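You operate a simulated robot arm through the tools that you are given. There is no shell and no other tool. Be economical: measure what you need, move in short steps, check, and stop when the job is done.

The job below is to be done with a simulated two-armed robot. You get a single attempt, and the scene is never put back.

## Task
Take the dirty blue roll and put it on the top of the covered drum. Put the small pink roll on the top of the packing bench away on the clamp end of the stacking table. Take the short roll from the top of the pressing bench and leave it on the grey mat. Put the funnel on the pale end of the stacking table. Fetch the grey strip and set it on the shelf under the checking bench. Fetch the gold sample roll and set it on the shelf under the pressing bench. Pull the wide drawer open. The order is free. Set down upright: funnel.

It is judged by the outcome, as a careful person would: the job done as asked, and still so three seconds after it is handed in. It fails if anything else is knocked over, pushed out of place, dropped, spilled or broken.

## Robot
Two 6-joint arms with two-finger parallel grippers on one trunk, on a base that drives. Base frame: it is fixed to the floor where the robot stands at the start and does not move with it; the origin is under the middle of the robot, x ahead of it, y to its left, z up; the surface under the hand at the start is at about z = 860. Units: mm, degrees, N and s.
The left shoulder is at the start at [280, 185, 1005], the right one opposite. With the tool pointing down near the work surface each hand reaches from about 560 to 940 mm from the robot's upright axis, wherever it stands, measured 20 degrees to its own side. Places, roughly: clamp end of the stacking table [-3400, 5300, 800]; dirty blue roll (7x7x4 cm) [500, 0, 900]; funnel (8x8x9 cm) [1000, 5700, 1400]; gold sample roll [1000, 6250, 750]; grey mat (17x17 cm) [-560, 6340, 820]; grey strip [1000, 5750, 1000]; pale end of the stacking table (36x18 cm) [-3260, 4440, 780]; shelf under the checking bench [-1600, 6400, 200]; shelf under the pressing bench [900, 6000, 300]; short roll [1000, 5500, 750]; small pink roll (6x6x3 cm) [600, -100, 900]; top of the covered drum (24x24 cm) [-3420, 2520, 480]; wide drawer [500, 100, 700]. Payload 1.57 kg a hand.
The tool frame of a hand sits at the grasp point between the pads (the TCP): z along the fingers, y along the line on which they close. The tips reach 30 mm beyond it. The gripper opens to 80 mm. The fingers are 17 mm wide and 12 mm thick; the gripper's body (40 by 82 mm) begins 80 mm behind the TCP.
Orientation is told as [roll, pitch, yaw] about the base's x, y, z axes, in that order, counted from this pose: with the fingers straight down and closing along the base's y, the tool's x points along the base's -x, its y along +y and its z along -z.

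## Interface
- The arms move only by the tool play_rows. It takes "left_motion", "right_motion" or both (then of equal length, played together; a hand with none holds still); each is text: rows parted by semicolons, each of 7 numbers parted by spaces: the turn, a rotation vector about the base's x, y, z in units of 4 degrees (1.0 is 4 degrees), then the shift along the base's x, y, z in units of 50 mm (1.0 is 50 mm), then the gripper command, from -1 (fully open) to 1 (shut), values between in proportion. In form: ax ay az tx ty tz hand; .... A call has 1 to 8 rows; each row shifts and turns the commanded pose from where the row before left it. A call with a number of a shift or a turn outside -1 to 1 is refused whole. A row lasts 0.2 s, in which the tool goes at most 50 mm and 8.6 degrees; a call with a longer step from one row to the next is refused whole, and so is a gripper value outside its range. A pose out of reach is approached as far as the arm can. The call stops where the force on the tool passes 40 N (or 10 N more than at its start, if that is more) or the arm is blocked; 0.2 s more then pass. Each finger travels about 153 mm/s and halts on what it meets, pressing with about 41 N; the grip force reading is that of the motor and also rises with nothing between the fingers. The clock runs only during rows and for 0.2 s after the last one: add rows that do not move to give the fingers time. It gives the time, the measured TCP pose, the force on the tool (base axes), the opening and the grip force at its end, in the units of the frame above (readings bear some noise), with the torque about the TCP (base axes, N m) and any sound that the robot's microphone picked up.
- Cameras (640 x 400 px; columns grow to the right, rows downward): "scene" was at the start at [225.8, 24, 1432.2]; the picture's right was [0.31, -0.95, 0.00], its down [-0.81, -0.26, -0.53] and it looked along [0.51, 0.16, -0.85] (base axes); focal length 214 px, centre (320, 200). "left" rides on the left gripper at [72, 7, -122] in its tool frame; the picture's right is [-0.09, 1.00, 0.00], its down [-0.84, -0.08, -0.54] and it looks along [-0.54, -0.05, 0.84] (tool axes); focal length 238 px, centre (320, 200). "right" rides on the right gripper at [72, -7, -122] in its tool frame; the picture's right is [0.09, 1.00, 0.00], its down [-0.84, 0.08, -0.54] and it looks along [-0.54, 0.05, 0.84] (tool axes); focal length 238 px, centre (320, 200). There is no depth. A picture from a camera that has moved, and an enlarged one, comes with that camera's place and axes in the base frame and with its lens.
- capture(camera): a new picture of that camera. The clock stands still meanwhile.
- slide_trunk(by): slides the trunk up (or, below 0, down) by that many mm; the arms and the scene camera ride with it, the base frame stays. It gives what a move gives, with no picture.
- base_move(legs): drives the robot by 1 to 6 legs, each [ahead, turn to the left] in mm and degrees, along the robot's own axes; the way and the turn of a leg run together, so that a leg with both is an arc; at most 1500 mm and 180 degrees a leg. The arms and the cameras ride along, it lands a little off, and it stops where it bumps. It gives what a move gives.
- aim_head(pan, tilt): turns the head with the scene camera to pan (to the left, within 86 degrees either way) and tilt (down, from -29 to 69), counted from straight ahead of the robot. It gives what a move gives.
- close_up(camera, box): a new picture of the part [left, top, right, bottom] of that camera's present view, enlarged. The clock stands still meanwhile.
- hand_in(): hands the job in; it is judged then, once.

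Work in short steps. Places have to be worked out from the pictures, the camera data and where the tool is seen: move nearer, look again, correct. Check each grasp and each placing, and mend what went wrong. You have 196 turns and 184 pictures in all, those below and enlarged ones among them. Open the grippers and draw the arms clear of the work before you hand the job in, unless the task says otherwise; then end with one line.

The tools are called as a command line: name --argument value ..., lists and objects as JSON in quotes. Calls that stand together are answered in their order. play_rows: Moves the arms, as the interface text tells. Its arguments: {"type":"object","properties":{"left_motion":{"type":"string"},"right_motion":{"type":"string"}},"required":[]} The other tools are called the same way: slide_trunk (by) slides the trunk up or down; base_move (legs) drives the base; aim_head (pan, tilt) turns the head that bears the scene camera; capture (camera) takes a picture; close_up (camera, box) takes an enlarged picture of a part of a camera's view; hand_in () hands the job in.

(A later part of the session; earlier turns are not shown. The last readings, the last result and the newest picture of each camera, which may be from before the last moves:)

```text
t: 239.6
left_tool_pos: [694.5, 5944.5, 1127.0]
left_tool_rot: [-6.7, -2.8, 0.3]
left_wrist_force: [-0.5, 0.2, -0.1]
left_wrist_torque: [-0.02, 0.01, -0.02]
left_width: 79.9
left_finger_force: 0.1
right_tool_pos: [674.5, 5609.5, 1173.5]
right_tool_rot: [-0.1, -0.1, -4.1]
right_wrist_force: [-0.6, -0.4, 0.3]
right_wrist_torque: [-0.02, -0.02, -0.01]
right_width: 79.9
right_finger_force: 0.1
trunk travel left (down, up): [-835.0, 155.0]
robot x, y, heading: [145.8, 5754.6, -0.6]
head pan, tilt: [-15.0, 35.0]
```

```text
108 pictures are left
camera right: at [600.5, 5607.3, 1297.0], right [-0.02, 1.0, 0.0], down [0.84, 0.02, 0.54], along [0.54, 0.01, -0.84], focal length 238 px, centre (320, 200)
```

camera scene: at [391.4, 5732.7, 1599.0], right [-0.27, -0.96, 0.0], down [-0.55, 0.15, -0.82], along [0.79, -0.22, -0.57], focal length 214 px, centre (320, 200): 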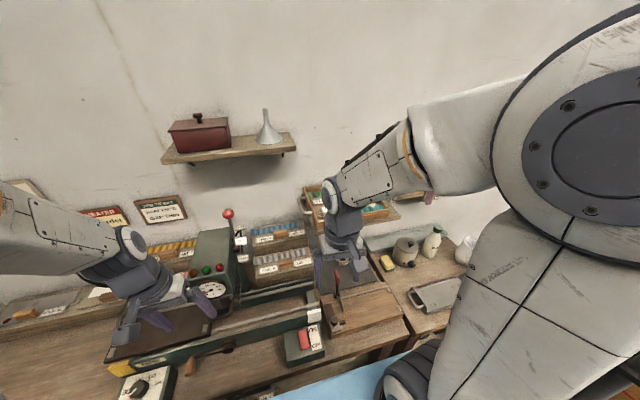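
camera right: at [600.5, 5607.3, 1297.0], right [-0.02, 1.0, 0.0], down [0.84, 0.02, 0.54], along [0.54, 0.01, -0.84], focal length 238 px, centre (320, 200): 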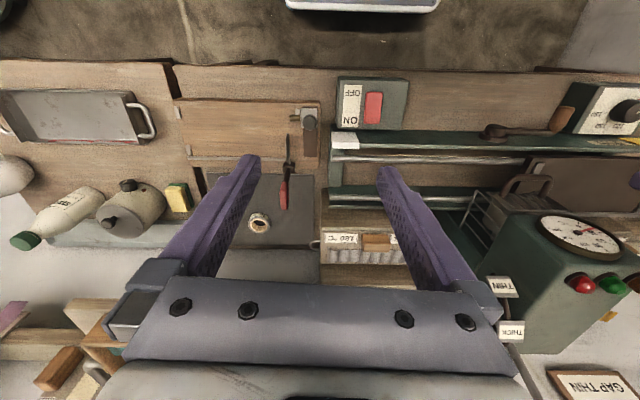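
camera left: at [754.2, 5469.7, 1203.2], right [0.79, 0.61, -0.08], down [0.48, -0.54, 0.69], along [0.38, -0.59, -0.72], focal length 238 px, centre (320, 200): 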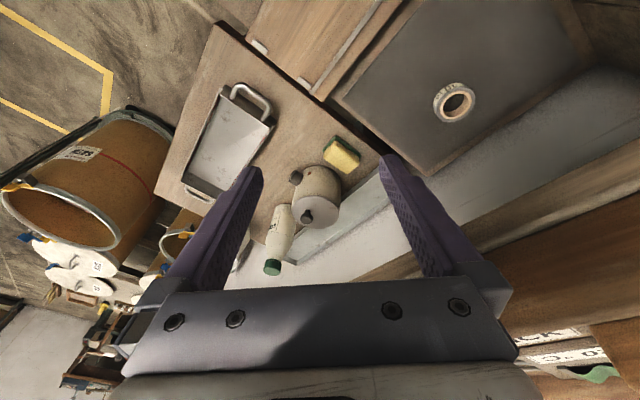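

Short roll ≈ (977, 5461). Lower the trunk a little and swing the right hand to a tilted (50°), slightly yawed pre-grasp in front of it, away from the cutter lever.

slide_trunk --by -50

play_rows --right_motion "0 -1 0.5 0.2 -0.3 -0.34 -1;0 -1 0.5 0.2 -0.3 -0.34 -1;0 -1 0.5 0.2 -0.3 -0.34 -1;0 -1 0.5 0.2 -0.3 -0.34 -1;0 -1 0.5 0.2 -0.3 -0.34 -1;0 -1 0.5 0.2 -0.3 -0.34 -1;0 -1 0.5 0.2 -0.3 -0.34 -1;0 -1 0.5 0.2 -0.3 -0.34 -1"

play_rows --right_motion "0 -1 0.5 0.4 -0.25 -0.34 -1;0 -1 0.5 0.4 -0.25 -0.34 -1;0 -1 0.5 0.4 -0.25 -0.34 -1;0 -1 0.5 0.4 -0.25 -0.34 -1;0 -0.5 0 0.4 -0.25 -0.34 -1;0 0 0 0 0 0 -1"

capture --camera "right"

capture --camera "scene"

```text
t: 240.5
left_tool_pos: [695.1, 5945.7, 1076.5]
left_tool_rot: [-6.8, -2.9, 0.2]
left_wrist_force: [-0.9, -0.3, 0.1]
left_wrist_torque: [-0.01, -0.02, 0.03]
left_width: 80.2
left_finger_force: 0.0
right_tool_pos: [672.9, 5608.4, 1123.5]
right_tool_rot: [-0.1, -0.1, -4.2]
right_wrist_force: [0.0, 0.2, -0.9]
right_wrist_torque: [-0.01, -0.01, 0.0]
right_width: 79.8
right_finger_force: 0.1
trunk travel left (down, up): [-785.0, 205.0]
robot x, y, heading: [145.7, 5753.7, -0.4]
head pan, tilt: [-15.0, 35.0]
```

```text
t: 242.3
left_tool_pos: [693.9, 5944.2, 1077.1]
left_tool_rot: [-6.7, -2.9, 0.3]
left_wrist_force: [-0.2, -0.7, -0.9]
left_wrist_torque: [-0.04, 0.0, 0.01]
left_width: 80.1
left_finger_force: 0.2
right_tool_pos: [763.1, 5507.5, 1010.8]
right_tool_rot: [0.0, -28.5, 10.7]
right_wrist_force: [1.2, -0.1, -0.5]
right_wrist_torque: [0.0, -0.01, 0.0]
right_width: 80.0
right_finger_force: 0.1
right hand out of reach, approached as far as the arm can: row 4, 5, 6, 7
trunk travel left (down, up): [-785.0, 205.0]
robot x, y, heading: [147.5, 5756.0, -0.6]
head pan, tilt: [-15.0, 35.0]
```

```text
t: 242.9
left_tool_pos: [696.4, 5944.2, 1075.6]
left_tool_rot: [-6.6, -2.7, 0.2]
left_wrist_force: [0.6, 0.3, -0.7]
left_wrist_torque: [-0.02, 0.08, -0.03]
left_width: 80.0
left_finger_force: 0.1
right_tool_pos: [790.8, 5489.0, 985.7]
right_tool_rot: [-1.3, -33.6, 14.9]
right_wrist_force: [-0.1, -0.1, -0.7]
right_wrist_torque: [0.0, 0.03, 0.02]
right_width: 80.1
right_finger_force: 0.0
right hand out of reach, approached as far as the arm can: row 2
trunk travel left (down, up): [-785.0, 205.0]
robot x, y, heading: [146.6, 5754.7, -0.6]
head pan, tilt: [-15.0, 35.0]
stopped in row 2 (right hand): the force on the tool passed its limit at 66 N (the readings are from after the stop); the commanded pose is now the measured one
```

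```text
107 pictures are left
camera right: at [667.3, 5451.8, 1048.4], right [-0.32, 0.95, -0.07], down [0.36, 0.19, 0.91], along [0.88, 0.27, -0.4], focal length 238 px, centre (320, 200)
```

right: 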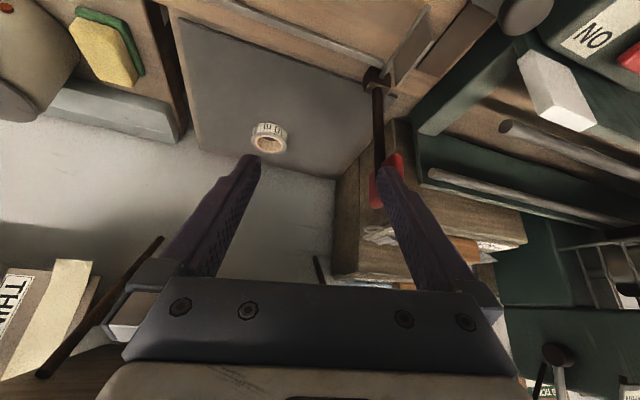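

```text
106 pictures are left
camera scene: at [393.1, 5732.5, 1548.5], right [-0.27, -0.96, 0.0], down [-0.55, 0.15, -0.82], along [0.79, -0.22, -0.57], focal length 214 px, centre (320, 200)
```

scene: 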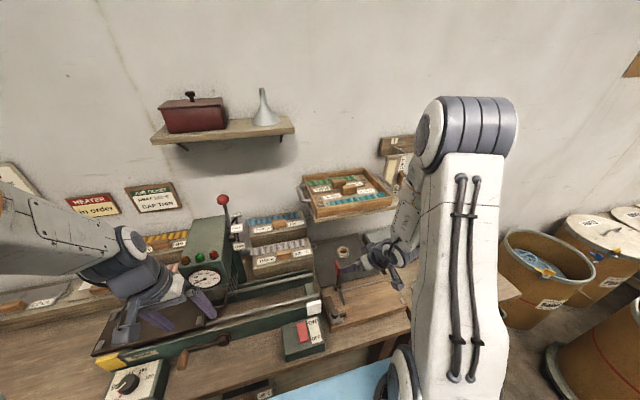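

The right finger grazed the cutter lever's red handle. Move the hand right/away from it, back the base off 80 mm, then go in at lower y.

play_rows --right_motion "0 0 0 -0.3 -0.5 0.3 -1;0 0 0 -0.2 -0.7 0 -1;0 0 0 0 0 0 -1"

base_move --legs '[[-80, 0]]'

close_up --camera "scene" --box '[210, 150, 450, 340]'

```text
t: 243.7
left_tool_pos: [694.4, 5944.9, 1076.4]
left_tool_rot: [-6.7, -2.9, 0.1]
left_wrist_force: [0.7, -0.3, -0.7]
left_wrist_torque: [0.04, 0.0, -0.03]
left_width: 80.1
left_finger_force: 0.1
right_tool_pos: [762.5, 5425.8, 1000.9]
right_tool_rot: [-1.2, -33.6, 14.9]
right_wrist_force: [-0.3, -0.5, 1.0]
right_wrist_torque: [0.03, 0.0, 0.07]
right_width: 80.0
right_finger_force: 0.1
trunk travel left (down, up): [-785.0, 205.0]
robot x, y, heading: [145.6, 5757.7, -0.3]
head pan, tilt: [-15.0, 35.0]
```

```text
t: 244.7
left_tool_pos: [615.9, 5943.1, 1077.5]
left_tool_rot: [-6.7, -2.9, 0.2]
left_wrist_force: [-0.3, 0.6, 0.2]
left_wrist_torque: [-0.02, 0.03, 0.0]
left_width: 79.5
left_finger_force: 0.0
right_tool_pos: [684.8, 5427.7, 999.5]
right_tool_rot: [-1.2, -33.6, 14.8]
right_wrist_force: [-0.8, 0.0, 0.3]
right_wrist_torque: [-0.01, 0.03, -0.02]
right_width: 80.3
right_finger_force: 0.0
trunk travel left (down, up): [-785.0, 205.0]
robot x, y, heading: [69.7, 5753.8, -0.5]
head pan, tilt: [-15.0, 35.0]
```

```text
2.11 times, centred on (330, 245) of scene
camera zoom: at [312.9, 5733.0, 1548.9], right [-0.27, -0.96, 0.0], down [-0.55, 0.15, -0.82], along [0.79, -0.22, -0.57], focal length 452 px, centre (299, 105)
```

zoom: 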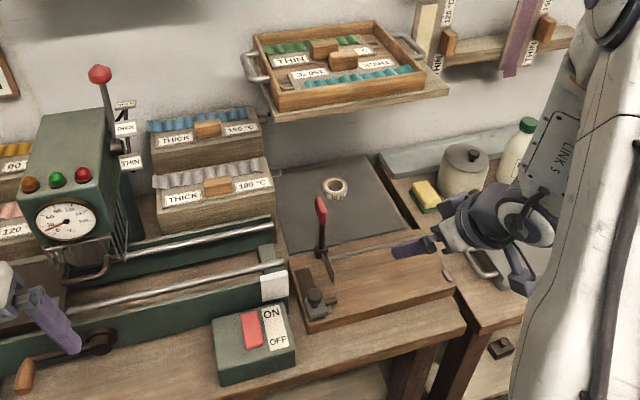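

Tray and lever look in place. Continue to the pre-grasp point.

play_rows --right_motion "0.3 -0.78 0.25 0.75 -0.05 -0.38 -1;0.25 -0.78 0.25 0.75 -0.05 -0.38 -1;0.25 -0.78 0.25 0.75 -0.05 -0.38 -1;0.25 -0.78 0.25 0.75 -0.05 -0.38 -1;0.25 -0.78 0.25 0.75 -0.05 -0.38 -1;0 0 0 0 0 0 -1"

capture --camera "right"

```text
t: 246.1
left_tool_pos: [616.3, 5944.6, 1076.0]
left_tool_rot: [-6.7, -2.9, 0.2]
left_wrist_force: [0.2, 0.5, 0.1]
left_wrist_torque: [0.04, -0.02, -0.01]
left_width: 79.9
left_finger_force: 0.0
right_tool_pos: [869.6, 5414.7, 904.6]
right_tool_rot: [-0.7, -50.2, 19.6]
right_wrist_force: [0.0, 0.3, -0.5]
right_wrist_torque: [0.0, 0.02, -0.01]
right_width: 80.1
right_finger_force: 0.1
trunk travel left (down, up): [-785.0, 205.0]
robot x, y, heading: [66.9, 5755.4, -0.4]
head pan, tilt: [-15.0, 35.0]
```

```text
104 pictures are left
camera right: at [737.9, 5363.0, 927.6], right [-0.38, 0.92, -0.08], down [0.09, 0.12, 0.99], along [0.92, 0.37, -0.13], focal length 238 px, centre (320, 200)
```

right: 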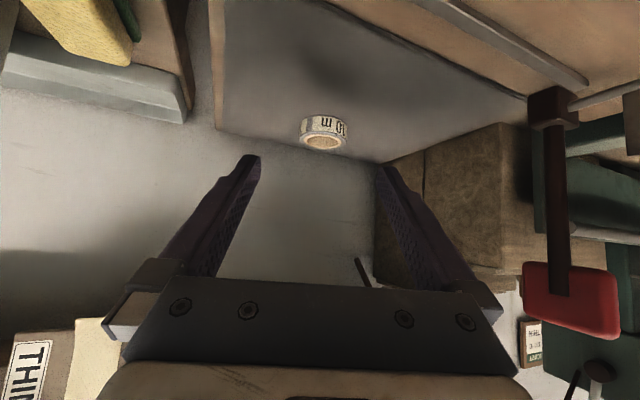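

Roll at (977, 5459), top ≈ 826. Advance along the tool axis to the grasp.

play_rows --right_motion "0 0 0 0.45 0.2 -0.33 -1;0 0 0 0.45 0.2 -0.33 -1;0 0 0 0.45 0.2 -0.33 -1;0 0 0 0.45 0.2 -0.33 -1;0 0 0 0 0 0 -1"

capture --camera "right"

```text
t: 247.3
left_tool_pos: [615.7, 5944.6, 1077.7]
left_tool_rot: [-6.7, -2.9, 0.2]
left_wrist_force: [0.1, 0.9, -0.1]
left_wrist_torque: [-0.04, 0.03, -0.01]
left_width: 80.2
left_finger_force: 0.2
right_tool_pos: [959.5, 5456.6, 839.0]
right_tool_rot: [-0.7, -50.1, 19.8]
right_wrist_force: [-0.6, 0.9, -0.5]
right_wrist_torque: [-0.02, -0.02, 0.0]
right_width: 79.9
right_finger_force: 0.1
trunk travel left (down, up): [-785.0, 205.0]
robot x, y, heading: [63.6, 5756.8, -0.6]
head pan, tilt: [-15.0, 35.0]
```

```text
103 pictures are left
camera right: at [827.9, 5404.6, 864.2], right [-0.38, 0.92, -0.08], down [0.09, 0.12, 0.99], along [0.92, 0.37, -0.13], focal length 238 px, centre (320, 200)
```

right: 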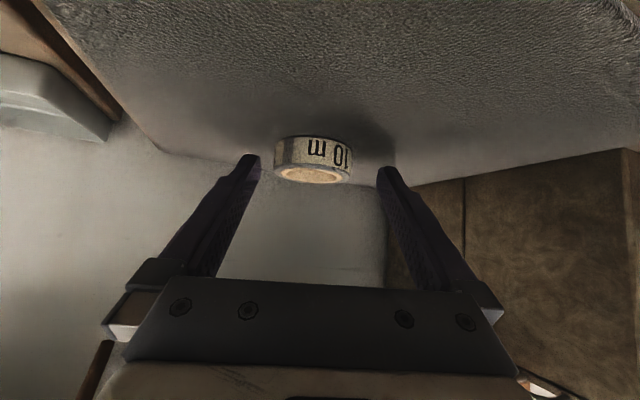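

Good alignment; lower 5 mm, advance a touch, close.

play_rows --right_motion "0 0 0 0.1 0.04 -0.1 -1;0 0 0 0 0 0 -1;0 0 0 0 0 0 1;0 0 0 0 0 0 1;0 0 0 0 0 0 1;0 0 0 0 0 0 1"

capture --camera "right"

```text
t: 248.7
left_tool_pos: [616.5, 5944.6, 1077.1]
left_tool_rot: [-6.7, -2.9, 0.2]
left_wrist_force: [0.5, 0.4, -0.2]
left_wrist_torque: [-0.02, 0.0, 0.01]
left_width: 80.1
left_finger_force: 0.1
right_tool_pos: [964.8, 5456.6, 834.4]
right_tool_rot: [-0.7, -50.1, 19.7]
right_wrist_force: [0.3, 0.7, 0.9]
right_wrist_torque: [0.01, -0.02, -0.04]
right_width: 51.6
right_finger_force: 41.0
trunk travel left (down, up): [-785.0, 205.0]
robot x, y, heading: [66.7, 5754.5, -0.4]
head pan, tilt: [-15.0, 35.0]
```

```text
102 pictures are left
camera right: at [833.5, 5405.8, 859.3], right [-0.38, 0.92, -0.08], down [0.09, 0.12, 0.99], along [0.92, 0.37, -0.13], focal length 238 px, centre (320, 200)
```

right: 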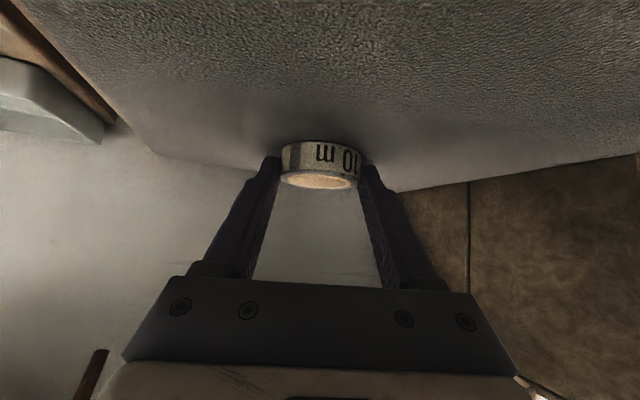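

Gripped (51.6 mm). Withdraw by the same path.

play_rows --right_motion "0 0 0 0 0 0.3 1;0 0 0 -0.45 -0.2 0.3 1;0 0 0 -0.6 -0.25 0.3 1;0 0 0 -0.75 -0.2 0.3 1;0 0 0 -0.9 0 0.3 1;0 0 0 -0.9 0 0.3 1;0 0 0 -0.9 0 0.2 1;0 0 0 -0.9 0 0.2 1"

capture --camera "right"

capture --camera "scene"

```text
t: 250.5
left_tool_pos: [615.6, 5944.0, 1077.2]
left_tool_rot: [-6.7, -2.9, 0.2]
left_wrist_force: [0.6, -0.4, -0.2]
left_wrist_torque: [0.02, 0.01, 0.01]
left_width: 80.1
left_finger_force: 0.1
right_tool_pos: [724.2, 5395.1, 978.3]
right_tool_rot: [-0.2, -50.0, 19.4]
right_wrist_force: [0.2, -0.8, -0.2]
right_wrist_torque: [0.03, 0.01, -0.03]
right_width: 51.4
right_finger_force: 41.1
right hand out of reach, approached as far as the arm can: row 6, 7, 8
trunk travel left (down, up): [-785.0, 205.0]
robot x, y, heading: [69.8, 5754.6, -0.5]
head pan, tilt: [-15.0, 35.0]
```

```text
101 pictures are left
camera right: at [594.6, 5342.7, 1001.9], right [-0.38, 0.92, -0.07], down [0.09, 0.12, 0.99], along [0.92, 0.37, -0.13], focal length 238 px, centre (320, 200)
```

right: 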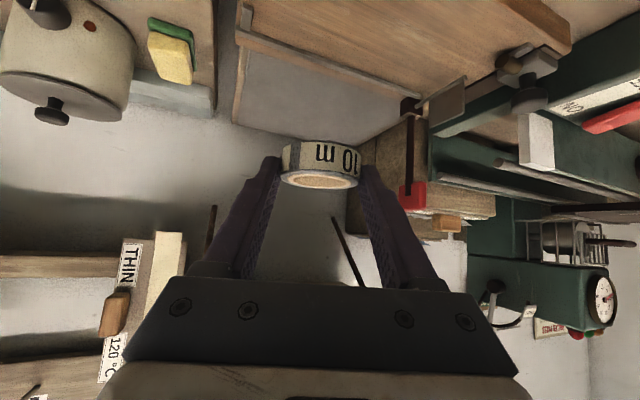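

```text
100 pictures are left
camera scene: at [312.5, 5733.1, 1549.0], right [-0.27, -0.96, 0.0], down [-0.55, 0.15, -0.82], along [0.79, -0.22, -0.57], focal length 214 px, centre (320, 200)
```

scene: 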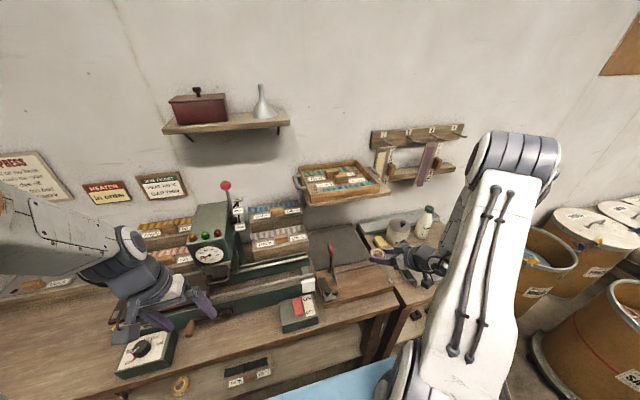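

Short roll in hand. Before leaving, examine the grey strip for the left hand.

close_up --camera "scene" --box '[200, 180, 340, 270]'

```text
4.44 times, centred on (270, 225) of scene
camera zoom: at [312.5, 5733.1, 1549.0], right [-0.27, -0.96, 0.0], down [-0.55, 0.15, -0.82], along [0.79, -0.22, -0.57], focal length 953 px, centre (542, 89)
```

zoom: 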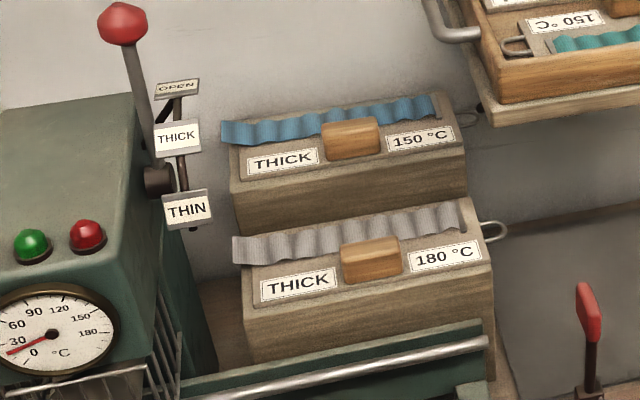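

The grey strip is a card with a wooden block handle at about (958, 5715). I bring the left hand over at y≈5715, tilted 28° forward, keeping away from the tower's lever.

play_rows --left_motion "0.4 -0.7 0 0.04 -0.92 0 -1;0.4 -0.7 0 0.04 -0.92 0 -1;0.4 -0.7 0 0.04 -0.92 0 -1;0.4 -0.7 0 0.04 -0.92 0 -1;0 -0.7 0 0.04 -0.92 0 -1;0 -1 0 0.85 0 -0.2 -1;0 -1 0 0.85 0 -0.2 -1;0 -0.8 0 0.85 0 -0.2 -1"

play_rows --left_motion "0 0 0 0.8 0 -0.2 -1;0 0 0 0.8 0 -0.2 -1;0 0 0 0 0 0 -1"

capture --camera "left"

capture --camera "scene"

```text
t: 252.3
left_tool_pos: [756.7, 5713.0, 1049.2]
left_tool_rot: [0.0, -28.0, -0.9]
left_wrist_force: [0.0, 0.1, 0.1]
left_wrist_torque: [0.03, 0.0, 0.01]
left_width: 80.1
left_finger_force: 0.0
right_tool_pos: [726.2, 5395.6, 977.0]
right_tool_rot: [-0.3, -49.8, 19.4]
right_wrist_force: [-0.7, -0.2, -0.3]
right_wrist_torque: [0.0, -0.03, 0.04]
right_width: 51.2
right_finger_force: 40.9
trunk travel left (down, up): [-785.0, 205.0]
robot x, y, heading: [64.9, 5753.2, -0.5]
head pan, tilt: [-15.0, 35.0]
```

```text
t: 253.1
left_tool_pos: [837.6, 5714.6, 1026.5]
left_tool_rot: [-0.1, -28.2, -0.8]
left_wrist_force: [0.5, -0.4, -0.4]
left_wrist_torque: [0.01, 0.0, -0.02]
left_width: 80.0
left_finger_force: 0.0
right_tool_pos: [725.4, 5394.3, 978.1]
right_tool_rot: [-0.2, -49.8, 19.4]
right_wrist_force: [-0.7, -1.0, -0.2]
right_wrist_torque: [-0.02, -0.02, -0.01]
right_width: 51.5
right_finger_force: 41.2
trunk travel left (down, up): [-785.0, 205.0]
robot x, y, heading: [65.3, 5757.8, -0.2]
head pan, tilt: [-15.0, 35.0]
```

```text
98 pictures are left
camera left: at [715.6, 5723.0, 1101.4], right [0.1, 0.99, 0.04], down [0.48, -0.08, 0.87], along [0.87, -0.06, -0.49], focal length 238 px, centre (320, 200)
```

left: 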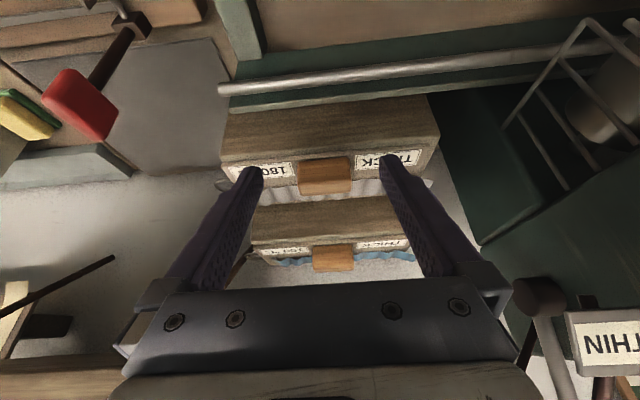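

```text
97 pictures are left
camera scene: at [312.7, 5732.9, 1549.0], right [-0.27, -0.96, 0.0], down [-0.55, 0.15, -0.82], along [0.79, -0.22, -0.57], focal length 214 px, centre (320, 200)
```

scene: 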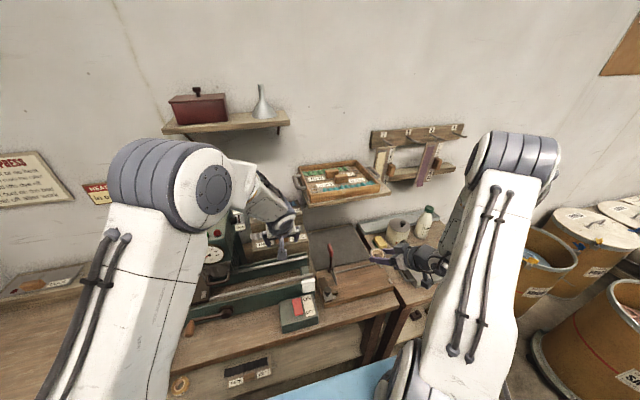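

Block at (953, 5714, ≈929), about 60 mm wide. Move above it, descend along the tool axis.

play_rows --left_motion "0 0 0 0.63 -0.01 0 -1;0 0 0 0.63 -0.01 0 -1;0 0 0 0.28 0 -0.5 -1;0 0 0 0.28 0 -0.5 -1;0 0 0 0 0 0 -1"

capture --camera "left"

```text
t: 254.3
left_tool_pos: [927.7, 5712.7, 986.0]
left_tool_rot: [-0.5, -29.3, -0.7]
left_wrist_force: [2.7, 0.8, 13.1]
left_wrist_torque: [0.54, -0.2, 0.17]
left_width: 79.9
left_finger_force: 0.1
right_tool_pos: [725.1, 5393.8, 977.6]
right_tool_rot: [-0.2, -50.0, 19.4]
right_wrist_force: [-0.4, 0.6, -0.2]
right_wrist_torque: [0.02, -0.02, -0.03]
right_width: 51.5
right_finger_force: 40.7
trunk travel left (down, up): [-785.0, 205.0]
robot x, y, heading: [67.7, 5753.5, -0.6]
head pan, tilt: [-15.0, 35.0]
stopped in row 5 (left hand): the force on the tool passed its limit at 45 N (the readings are from after the stop); the commanded pose is now the measured one
```

```text
96 pictures are left
camera left: at [805.4, 5721.8, 1058.0], right [0.1, 0.99, 0.04], down [0.46, -0.08, 0.88], along [0.88, -0.07, -0.47], focal length 238 px, centre (320, 200)
```

left: 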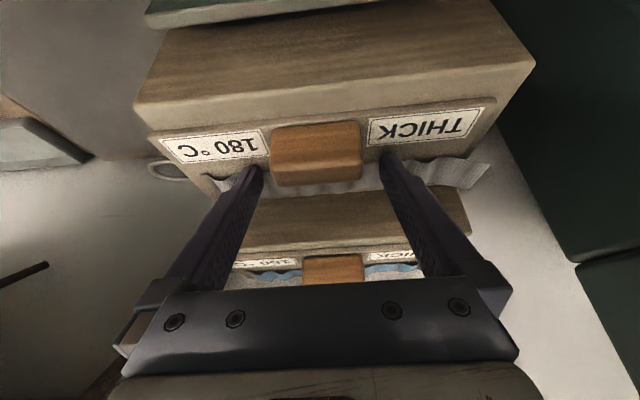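

Contact came earlier than expected: block is really around (931, 5713, 957). Fingers straddle it; shift back 8 mm and close.

play_rows --left_motion "0 0.3 0 -0.16 0 0.08 -1;0 0 0 0 0 -0.1 -1;0 0 0 0 0 0 1;0 0 0 0 0 0 1;0 0 0 0 0 0 1;0 0 0 0 0 0 1"

capture --camera "left"

```text
t: 255.7
left_tool_pos: [918.9, 5711.3, 986.5]
left_tool_rot: [-0.7, -28.1, -0.7]
left_wrist_force: [-0.6, -5.9, 28.6]
left_wrist_torque: [-0.35, -0.02, -0.15]
left_width: 49.4
left_finger_force: 41.3
right_tool_pos: [724.4, 5394.7, 977.7]
right_tool_rot: [-0.2, -50.0, 19.3]
right_wrist_force: [0.1, -0.7, 1.1]
right_wrist_torque: [-0.01, 0.0, 0.01]
right_width: 51.3
right_finger_force: 40.8
trunk travel left (down, up): [-785.0, 205.0]
robot x, y, heading: [70.9, 5758.1, -0.2]
head pan, tilt: [-15.0, 35.0]
```

```text
95 pictures are left
camera left: at [797.9, 5719.8, 1060.6], right [0.1, 0.99, 0.03], down [0.48, -0.08, 0.87], along [0.87, -0.07, -0.49], focal length 238 px, centre (320, 200)
```

left: 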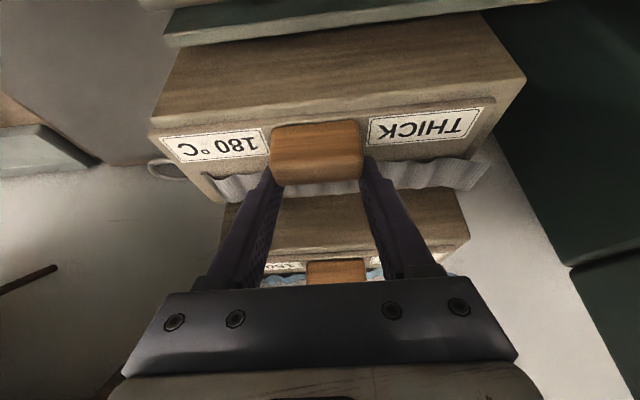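

Closed at 49 mm on the block. Lift 40 mm and check.

play_rows --left_motion "0 0 0 0 0 0.3 1;0 0 0 0 0 0.5 1;0 0 0 0 0 0 1"

capture --camera "left"

```text
t: 256.5
left_tool_pos: [917.3, 5715.7, 1018.8]
left_tool_rot: [-0.2, -27.5, -0.7]
left_wrist_force: [0.4, 0.6, -0.7]
left_wrist_torque: [-0.01, 0.02, -0.01]
left_width: 49.0
left_finger_force: 40.5
right_tool_pos: [726.6, 5393.9, 976.8]
right_tool_rot: [-0.2, -49.9, 19.4]
right_wrist_force: [-0.2, -0.2, -0.6]
right_wrist_torque: [-0.02, 0.0, 0.0]
right_width: 51.5
right_finger_force: 41.3
trunk travel left (down, up): [-785.0, 205.0]
robot x, y, heading: [67.4, 5757.8, -0.4]
head pan, tilt: [-15.0, 35.0]
```

```text
94 pictures are left
camera left: at [797.0, 5723.2, 1094.7], right [0.1, 0.99, 0.04], down [0.49, -0.08, 0.87], along [0.87, -0.06, -0.5], focal length 238 px, centre (320, 200)
```

left: 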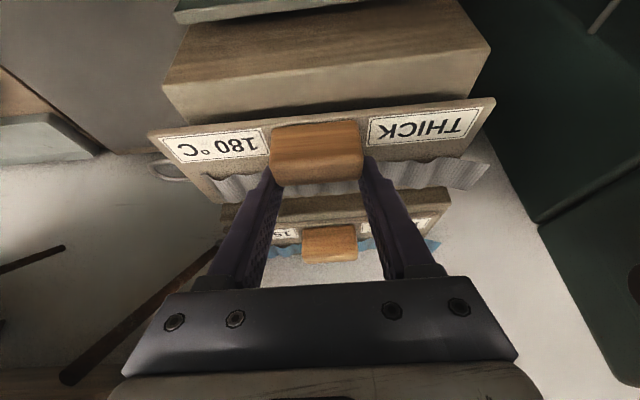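

Held well. Retract the left hand backward and up.

play_rows --left_motion "0 0 0 -0.2 0 0.7 1;0 0 0 -0.8 0.1 0.4 1;0 0 0 -0.8 0.1 0.3 1;0 0 0 -0.8 0.2 0.1 1;0 0 0 -0.8 0.3 0 1;0 0 0 -0.7 0.5 0 1;0 0 0 -0.2 0.8 0 1;0 0 0 0 0.8 0 1"

base_move --legs '[[-150, 0]]'

slide_trunk --by 100

aim_head --pan 86 --tilt 25

capture --camera "scene"

```text
t: 258.3
left_tool_pos: [705.2, 5851.9, 1098.3]
left_tool_rot: [-0.3, -27.6, -0.8]
left_wrist_force: [-0.1, -0.5, -2.1]
left_wrist_torque: [0.02, 0.01, 0.0]
left_width: 49.1
left_finger_force: 41.4
right_tool_pos: [725.6, 5394.6, 977.1]
right_tool_rot: [-0.2, -49.9, 19.4]
right_wrist_force: [0.3, -0.4, 0.7]
right_wrist_torque: [0.02, -0.01, 0.0]
right_width: 51.5
right_finger_force: 40.9
trunk travel left (down, up): [-785.0, 205.0]
robot x, y, heading: [67.6, 5754.6, -0.7]
head pan, tilt: [-15.0, 35.0]
```

```text
t: 259.7
left_tool_pos: [552.1, 5853.2, 1097.7]
left_tool_rot: [-0.3, -27.6, -0.7]
left_wrist_force: [0.2, 1.3, -1.4]
left_wrist_torque: [-0.05, 0.0, 0.01]
left_width: 49.0
left_finger_force: 40.8
right_tool_pos: [573.7, 5397.4, 976.4]
right_tool_rot: [-0.2, -49.9, 19.5]
right_wrist_force: [1.1, -0.4, 0.0]
right_wrist_torque: [-0.03, 0.0, 0.0]
right_width: 51.5
right_finger_force: 40.8
trunk travel left (down, up): [-785.0, 205.0]
robot x, y, heading: [-84.2, 5756.4, -0.4]
head pan, tilt: [-15.0, 35.0]
```

```text
t: 261.0
left_tool_pos: [552.8, 5852.3, 1198.1]
left_tool_rot: [-0.3, -27.6, -0.7]
left_wrist_force: [-0.4, 0.2, -0.6]
left_wrist_torque: [0.0, 0.0, 0.01]
left_width: 49.0
left_finger_force: 41.0
right_tool_pos: [572.2, 5397.0, 1076.4]
right_tool_rot: [-0.2, -50.0, 19.5]
right_wrist_force: [-0.4, 0.8, -0.6]
right_wrist_torque: [0.0, -0.02, 0.0]
right_width: 51.5
right_finger_force: 41.4
trunk travel left (down, up): [-885.0, 105.0]
robot x, y, heading: [-86.3, 5757.3, -0.5]
head pan, tilt: [-15.0, 35.0]
```

```text
t: 262.8
left_tool_pos: [552.0, 5853.5, 1197.0]
left_tool_rot: [-0.3, -27.6, -0.6]
left_wrist_force: [0.4, -0.1, -1.6]
left_wrist_torque: [-0.03, 0.01, 0.0]
left_width: 49.1
left_finger_force: 40.8
right_tool_pos: [572.8, 5397.0, 1077.9]
right_tool_rot: [-0.1, -49.9, 19.5]
right_wrist_force: [0.1, 0.6, -0.7]
right_wrist_torque: [-0.02, -0.04, -0.01]
right_width: 51.5
right_finger_force: 41.0
trunk travel left (down, up): [-885.0, 105.0]
robot x, y, heading: [-86.6, 5753.8, -0.6]
head pan, tilt: [85.9, 25.0]
```

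```text
93 pictures are left
camera scene: at [81.6, 5849.9, 1664.8], right [1.0, -0.08, 0.0], down [-0.03, -0.42, -0.91], along [0.07, 0.9, -0.42], focal length 214 px, centre (320, 200)
```

scene: 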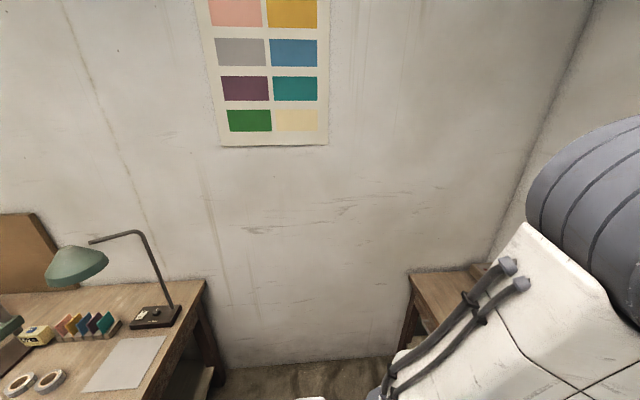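

The mat is at (-570, 6339). I reverse to about (-810, 5540) and turn to face north so the mat lies on the right arm's side.

base_move --legs '[[0, 17], [-750, 0], [0, 74]]'

aim_head --pan -10 --tilt 45

capture --camera "scene"

capture --camera "right"

```text
t: 271.1
left_tool_pos: [-924.3, 6184.2, 1197.3]
left_tool_rot: [-0.3, -27.7, 89.7]
left_wrist_force: [-0.5, 0.3, -0.9]
left_wrist_torque: [0.0, -0.01, 0.01]
left_width: 49.0
left_finger_force: 40.9
right_tool_pos: [-467.3, 6207.0, 1076.5]
right_tool_rot: [-0.2, -50.0, 109.9]
right_wrist_force: [-0.5, -0.5, -0.2]
right_wrist_torque: [-0.03, -0.01, 0.02]
right_width: 51.4
right_finger_force: 40.3
trunk travel left (down, up): [-885.0, 105.0]
robot x, y, heading: [-825.9, 5541.7, 89.9]
head pan, tilt: [85.9, 25.0]
```

```text
t: 272.8
left_tool_pos: [-923.7, 6182.1, 1197.1]
left_tool_rot: [-0.3, -27.5, 89.8]
left_wrist_force: [0.6, 0.4, -1.1]
left_wrist_torque: [-0.01, 0.02, 0.0]
left_width: 49.0
left_finger_force: 40.6
right_tool_pos: [-467.6, 6207.6, 1076.6]
right_tool_rot: [-0.2, -49.9, 109.8]
right_wrist_force: [0.2, 0.4, -0.3]
right_wrist_torque: [-0.01, 0.01, 0.01]
right_width: 51.8
right_finger_force: 41.0
trunk travel left (down, up): [-885.0, 105.0]
robot x, y, heading: [-825.7, 5547.6, 89.8]
head pan, tilt: [-10.0, 45.0]
```

```text
92 pictures are left
camera scene: at [-809.1, 5789.8, 1634.2], right [0.98, -0.17, 0.0], down [-0.12, -0.7, -0.71], along [0.12, 0.7, -0.71], focal length 214 px, centre (320, 200)
```

scene: 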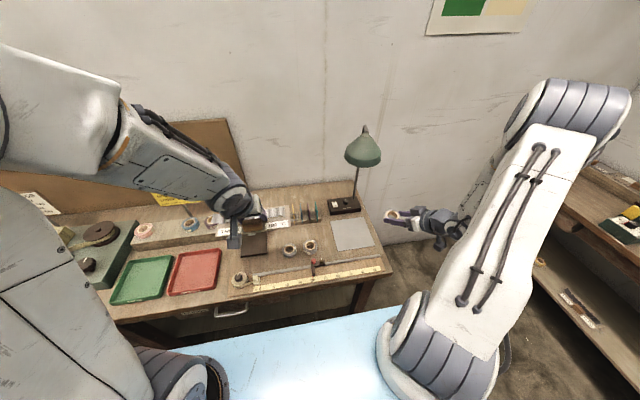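

```text
91 pictures are left
camera right: at [-416.0, 6078.3, 1101.6], right [-0.92, -0.39, -0.07], down [-0.12, 0.09, 0.99], along [-0.38, 0.92, -0.13], focal length 238 px, centre (320, 200)
```

right: 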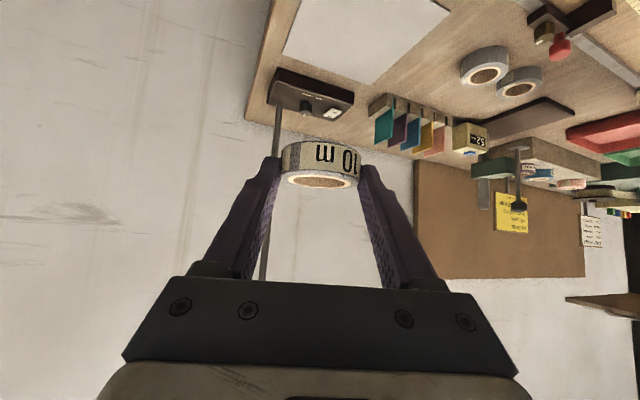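

Mat centre ≈ (-565, 6341). Lower the trunk 80 and move the right hand so the roll comes above the mat.

slide_trunk --by -80

play_rows --right_motion "0 0 0 -0.37 0.47 -0.5 1;0 0 0 -0.37 0.47 -0.5 1;0 0 0 -0.37 0.47 -0.5 1;0 0 0 -0.37 0.47 -0.5 1;0 0 0 -0.37 0.47 -0.5 1;0 0 0 0 0 0 1"

capture --camera "right"

capture --camera "scene"

```text
t: 273.9
left_tool_pos: [-926.1, 6181.7, 1118.4]
left_tool_rot: [-0.3, -27.6, 89.7]
left_wrist_force: [0.2, 0.1, -0.9]
left_wrist_torque: [-0.03, 0.03, 0.0]
left_width: 49.1
left_finger_force: 41.8
right_tool_pos: [-468.5, 6207.0, 995.8]
right_tool_rot: [-0.2, -49.9, 109.9]
right_wrist_force: [-0.2, 0.5, 0.2]
right_wrist_torque: [0.0, -0.02, 0.0]
right_width: 51.5
right_finger_force: 40.9
trunk travel left (down, up): [-805.0, 185.0]
robot x, y, heading: [-821.9, 5542.6, 90.3]
head pan, tilt: [-10.0, 45.0]
```

```text
t: 275.3
left_tool_pos: [-924.4, 6184.5, 1117.7]
left_tool_rot: [-0.3, -27.6, 89.8]
left_wrist_force: [-0.4, 0.6, -1.6]
left_wrist_torque: [-0.03, 0.01, 0.03]
left_width: 49.2
left_finger_force: 41.3
right_tool_pos: [-546.0, 6344.0, 885.6]
right_tool_rot: [0.4, -49.9, 109.5]
right_wrist_force: [-0.2, -0.4, -0.1]
right_wrist_torque: [-0.02, 0.01, 0.02]
right_width: 51.5
right_finger_force: 41.1
right hand out of reach, approached as far as the arm can: row 1, 2, 3
trunk travel left (down, up): [-805.0, 185.0]
robot x, y, heading: [-822.2, 5545.8, 90.0]
head pan, tilt: [-10.0, 45.0]
```

```text
90 pictures are left
camera right: at [-493.8, 6214.1, 911.0], right [-0.92, -0.39, -0.07], down [-0.11, 0.09, 0.99], along [-0.38, 0.91, -0.13], focal length 238 px, centre (320, 200)
```

right: 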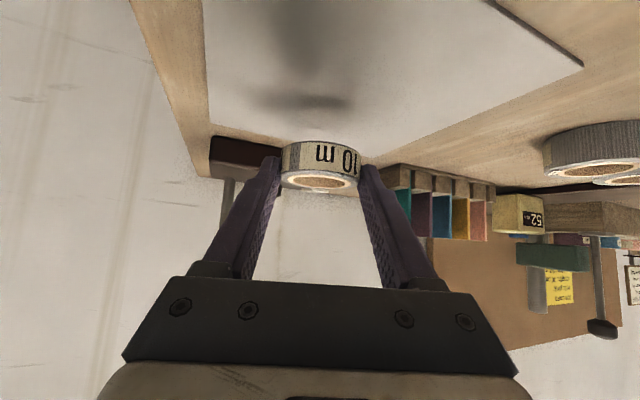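

```text
89 pictures are left
camera scene: at [-809.2, 5790.0, 1554.2], right [0.98, -0.17, 0.0], down [-0.12, -0.7, -0.71], along [0.12, 0.7, -0.71], focal length 214 px, centre (320, 200)
```

scene: 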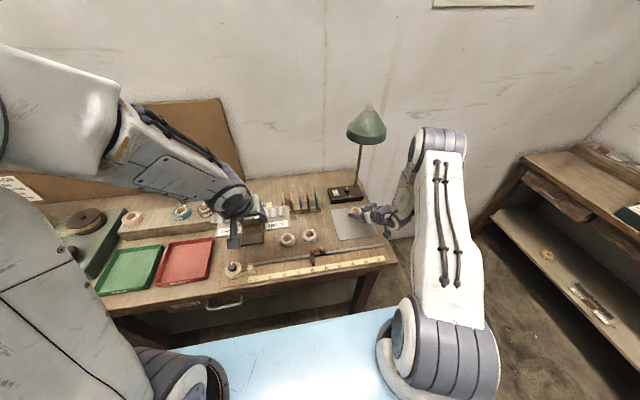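

Slightly too far north; correct to TCP (-558, 6322) and creep down.

play_rows --right_motion "0 0 0 -0.12 -0.22 -0.25 1;0 0 0 -0.12 -0.22 -0.25 1;0 0 0 0 0 -0.1 1;0 0 0 0 0 -0.1 1;0 0 0 0 0 -0.1 1"

capture --camera "right"

```text
t: 276.5
left_tool_pos: [-923.3, 6184.0, 1118.5]
left_tool_rot: [-0.3, -27.5, 89.7]
left_wrist_force: [-0.7, -0.2, -1.5]
left_wrist_torque: [0.02, 0.0, -0.01]
left_width: 49.2
left_finger_force: 41.0
right_tool_pos: [-541.1, 6350.2, 856.7]
right_tool_rot: [0.5, -49.8, 109.5]
right_wrist_force: [0.1, -0.7, 0.0]
right_wrist_torque: [0.03, -0.01, 0.03]
right_width: 51.3
right_finger_force: 40.6
right hand out of reach, approached as far as the arm can: row 1, 2, 4
trunk travel left (down, up): [-805.0, 185.0]
robot x, y, heading: [-822.9, 5547.4, 90.1]
head pan, tilt: [-10.0, 45.0]
```

```text
88 pictures are left
camera right: at [-489.4, 6220.9, 882.0], right [-0.92, -0.39, -0.07], down [-0.11, 0.09, 0.99], along [-0.38, 0.91, -0.13], focal length 238 px, centre (320, 200)
```

right: 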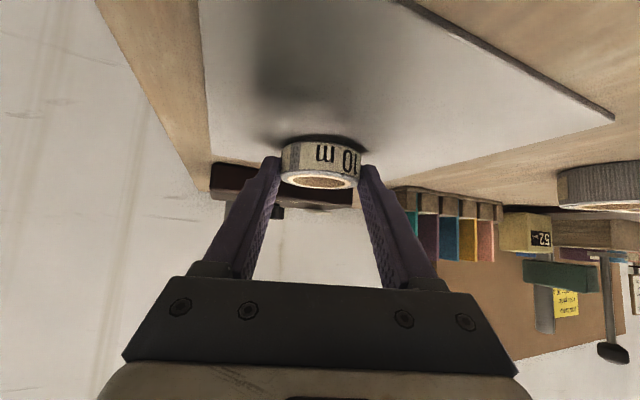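

The arm is too folded to come back; back the base 35 mm instead.

base_move --legs '[[-35, 0]]'

play_rows --right_motion "0 0 0 -0.3 0 0 1;0 0 0 0 0 -0.06 1;0 0 0 0 0 -0.08 1;0 0 0 0 0 -0.08 1;0 0 0 0 0 -0.08 1"

capture --camera "right"

capture --camera "scene"

```text
t: 277.4
left_tool_pos: [-924.0, 6147.6, 1116.8]
left_tool_rot: [-0.3, -27.6, 89.6]
left_wrist_force: [0.2, -0.5, -1.8]
left_wrist_torque: [-0.03, 0.0, -0.01]
left_width: 49.1
left_finger_force: 41.2
right_tool_pos: [-542.1, 6315.4, 857.5]
right_tool_rot: [0.4, -49.8, 109.5]
right_wrist_force: [0.0, 1.1, -0.1]
right_wrist_torque: [0.01, 0.03, 0.02]
right_width: 51.3
right_finger_force: 41.6
trunk travel left (down, up): [-805.0, 185.0]
robot x, y, heading: [-824.1, 5509.7, 90.3]
head pan, tilt: [-10.0, 45.0]
```

```text
t: 278.6
left_tool_pos: [-923.1, 6146.2, 1118.0]
left_tool_rot: [-0.3, -27.6, 89.7]
left_wrist_force: [0.3, -0.1, -0.7]
left_wrist_torque: [0.01, 0.0, 0.0]
left_width: 49.2
left_finger_force: 40.5
right_tool_pos: [-554.5, 6321.8, 852.5]
right_tool_rot: [0.7, -50.5, 109.6]
right_wrist_force: [-1.6, -2.4, 13.2]
right_wrist_torque: [0.07, -0.02, 0.02]
right_width: 51.6
right_finger_force: 41.0
right hand out of reach, approached as far as the arm can: row 3
trunk travel left (down, up): [-805.0, 185.0]
robot x, y, heading: [-823.5, 5508.8, 90.3]
head pan, tilt: [-10.0, 45.0]
stopped in row 5 (right hand): the force on the tool passed its limit at 41 N (the readings are from after the stop); the commanded pose is now the measured one
```

```text
87 pictures are left
camera right: at [-501.3, 6192.4, 874.8], right [-0.91, -0.4, -0.06], down [-0.1, 0.08, 0.99], along [-0.39, 0.91, -0.12], focal length 238 px, centre (320, 200)
```

right: 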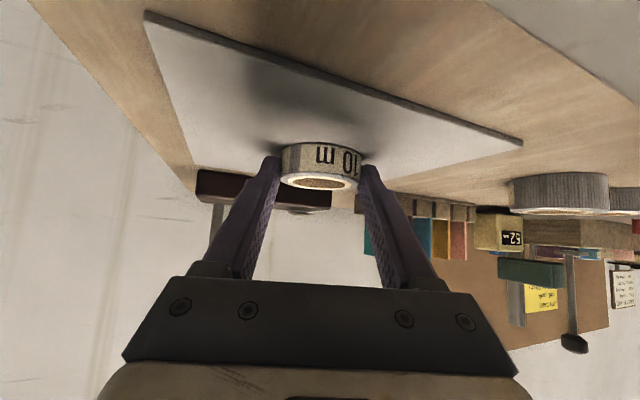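

```text
86 pictures are left
camera scene: at [-809.5, 5752.7, 1554.3], right [0.98, -0.17, 0.0], down [-0.12, -0.7, -0.71], along [0.12, 0.7, -0.71], focal length 214 px, centre (320, 200)
```

scene: 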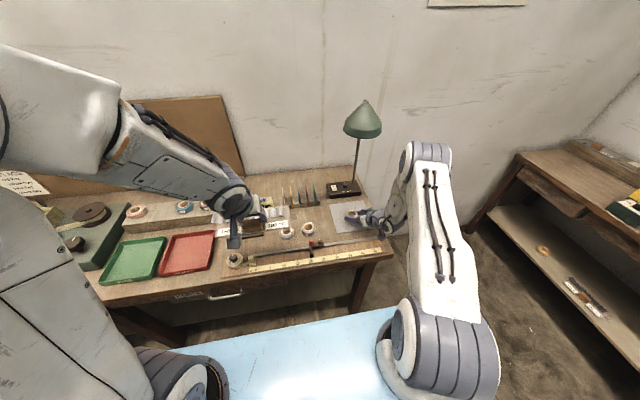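

Contact on the mat, roll centred at about (-560, 6338). Open and withdraw along the tool axis.

play_rows --right_motion "0 0 0 0 0 0.04 1;0 0 0 0 0 0 -0.3;0 0 0 0 0 0 -1;0 0 0 0 0 0 -1;0 0 0 0.12 -0.3 0.32 -1;0 0 0 0.12 -0.3 0.6 -1;0 0 0 0.1 -0.2 0.8 -1;0 0 0 0.1 -0.1 0.8 -1"

close_up --camera "scene" --box '[220, 140, 460, 290]'

```text
t: 280.4
left_tool_pos: [-925.3, 6147.6, 1117.6]
left_tool_rot: [-0.3, -27.6, 89.7]
left_wrist_force: [-0.5, -0.5, -0.8]
left_wrist_torque: [-0.02, 0.0, -0.01]
left_width: 49.1
left_finger_force: 41.2
right_tool_pos: [-530.3, 6279.4, 982.5]
right_tool_rot: [0.8, -50.2, 109.3]
right_wrist_force: [-0.3, 0.0, 0.2]
right_wrist_torque: [0.03, -0.01, 0.0]
right_width: 79.8
right_finger_force: 0.2
trunk travel left (down, up): [-805.0, 185.0]
robot x, y, heading: [-821.7, 5511.9, 89.8]
head pan, tilt: [-10.0, 45.0]
```

```text
2.67 times, centred on (340, 215) of scene
camera zoom: at [-809.1, 5753.9, 1554.1], right [0.98, -0.17, 0.0], down [-0.12, -0.7, -0.71], along [0.12, 0.7, -0.71], focal length 572 px, centre (267, 160)
```

zoom: 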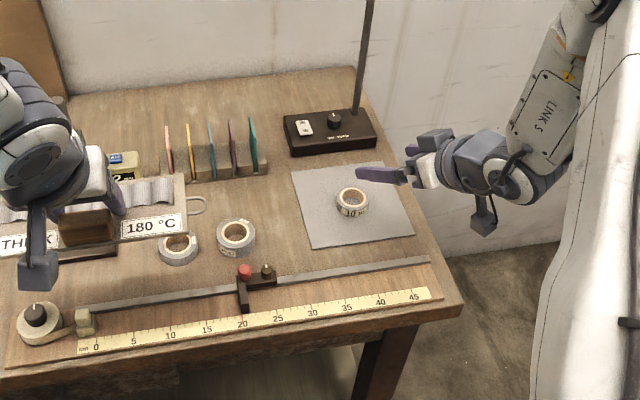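

Short roll rests on the mat. Now move west along the checking bench to x ≈ -1600 and look at the shelf underneath.

base_move --legs '[[-120, 0], [0, 90], [780, 0], [0, -90]]'

aim_head --pan 0 --tilt 40

capture --camera "scene"

```text
t: 292.9
left_tool_pos: [-1708.1, 6039.4, 1118.1]
left_tool_rot: [-0.4, -27.5, 90.1]
left_wrist_force: [-0.5, -0.1, -0.4]
left_wrist_torque: [0.0, -0.01, 0.01]
left_width: 49.3
left_finger_force: 41.2
right_tool_pos: [-1317.0, 6173.8, 980.2]
right_tool_rot: [0.9, -50.2, 110.0]
right_wrist_force: [-0.2, -0.4, 0.6]
right_wrist_torque: [-0.03, 0.0, 0.0]
right_width: 80.0
right_finger_force: 0.0
trunk travel left (down, up): [-805.0, 185.0]
robot x, y, heading: [-1600.1, 5404.0, 90.3]
head pan, tilt: [-10.0, 45.0]
```

```text
t: 293.6
left_tool_pos: [-1709.3, 6039.3, 1118.5]
left_tool_rot: [-0.3, -27.6, 90.2]
left_wrist_force: [0.0, 0.0, -0.9]
left_wrist_torque: [-0.02, 0.0, -0.03]
left_width: 49.3
left_finger_force: 40.7
right_tool_pos: [-1315.9, 6175.4, 981.9]
right_tool_rot: [1.0, -50.2, 109.9]
right_wrist_force: [0.6, 0.6, 0.0]
right_wrist_torque: [-0.03, 0.02, 0.01]
right_width: 79.9
right_finger_force: 0.0
trunk travel left (down, up): [-805.0, 185.0]
robot x, y, heading: [-1604.1, 5406.7, 90.2]
head pan, tilt: [0.0, 40.0]
```

```text
84 pictures are left
camera scene: at [-1603.8, 5651.7, 1561.4], right [1.0, 0.01, 0.0], down [0.01, -0.64, -0.77], along [-0.01, 0.77, -0.64], focal length 214 px, centre (320, 200)
```

scene: 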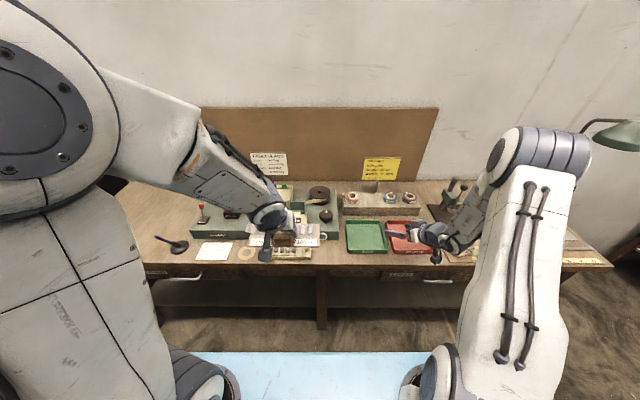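

Bench front edge at y ≈ 6140, a leg at x ≈ -1600. Back off, lower the trunk, and view the shelf.

base_move --legs '[[-260, 0]]'

slide_trunk --by -400

slide_trunk --by -200

aim_head --pan 5 --tilt 28

capture --camera "scene"

capture --camera "left"

```text
t: 295.6
left_tool_pos: [-1705.0, 5772.3, 1117.5]
left_tool_rot: [-0.2, -27.5, 90.0]
left_wrist_force: [-0.1, 0.4, -1.5]
left_wrist_torque: [-0.03, 0.03, 0.0]
left_width: 49.1
left_finger_force: 40.8
right_tool_pos: [-1313.2, 5906.7, 980.8]
right_tool_rot: [0.9, -50.2, 109.7]
right_wrist_force: [-0.8, 0.8, 0.1]
right_wrist_torque: [-0.03, -0.01, -0.01]
right_width: 79.8
right_finger_force: 0.1
trunk travel left (down, up): [-805.0, 185.0]
robot x, y, heading: [-1598.5, 5134.0, 90.1]
head pan, tilt: [0.0, 40.0]
```

```text
t: 299.4
left_tool_pos: [-1704.1, 5772.0, 717.1]
left_tool_rot: [-0.4, -27.5, 89.9]
left_wrist_force: [-0.6, -0.6, -1.0]
left_wrist_torque: [-0.03, 0.0, 0.01]
left_width: 49.2
left_finger_force: 41.0
right_tool_pos: [-1313.0, 5905.3, 581.5]
right_tool_rot: [0.9, -50.2, 109.8]
right_wrist_force: [0.0, 0.5, -0.8]
right_wrist_torque: [-0.01, 0.0, -0.02]
right_width: 79.9
right_finger_force: 0.1
trunk travel left (down, up): [-405.0, 585.0]
robot x, y, heading: [-1602.4, 5134.6, 90.2]
head pan, tilt: [0.0, 40.0]
```

```text
t: 301.6
left_tool_pos: [-1704.2, 5772.4, 516.7]
left_tool_rot: [-0.3, -27.6, 90.1]
left_wrist_force: [0.3, 0.5, -1.2]
left_wrist_torque: [0.0, 0.05, -0.02]
left_width: 49.1
left_finger_force: 41.2
right_tool_pos: [-1313.3, 5906.1, 382.5]
right_tool_rot: [0.9, -50.2, 109.8]
right_wrist_force: [-0.3, 0.1, 0.2]
right_wrist_torque: [-0.02, -0.01, 0.0]
right_width: 80.2
right_finger_force: 0.0
trunk travel left (down, up): [-205.0, 785.0]
robot x, y, heading: [-1600.9, 5134.7, 90.2]
head pan, tilt: [0.0, 40.0]
```

```text
t: 302.3
left_tool_pos: [-1704.4, 5770.6, 517.8]
left_tool_rot: [-0.3, -27.6, 90.0]
left_wrist_force: [0.3, -0.1, -1.5]
left_wrist_torque: [-0.01, 0.01, 0.01]
left_width: 49.1
left_finger_force: 41.1
right_tool_pos: [-1312.4, 5906.1, 380.9]
right_tool_rot: [1.0, -50.2, 109.8]
right_wrist_force: [-0.6, -1.0, -0.5]
right_wrist_torque: [0.03, -0.02, -0.03]
right_width: 79.8
right_finger_force: 0.0
trunk travel left (down, up): [-205.0, 785.0]
robot x, y, heading: [-1601.0, 5131.9, 90.3]
head pan, tilt: [5.0, 28.0]
```

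```text
83 pictures are left
camera scene: at [-1609.2, 5389.4, 979.9], right [1.0, 0.09, 0.0], down [0.04, -0.47, -0.88], along [-0.08, 0.88, -0.47], focal length 214 px, centre (320, 200)
```

scene: 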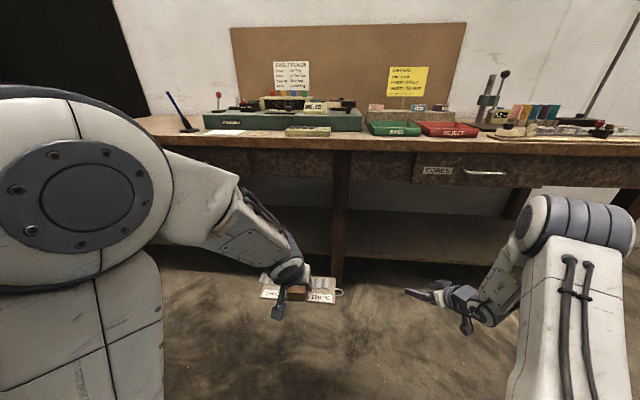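

```text
82 pictures are left
camera left: at [-1712.5, 5651.5, 592.8], right [-1.0, 0.08, 0.04], down [0.07, 0.49, 0.87], along [0.05, 0.87, -0.49], focal length 238 px, centre (320, 200)
```

left: 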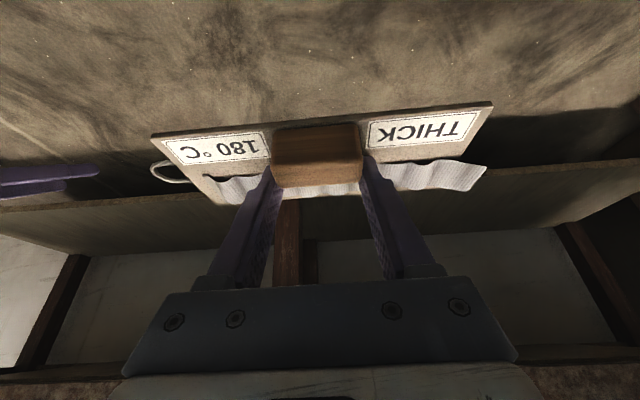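

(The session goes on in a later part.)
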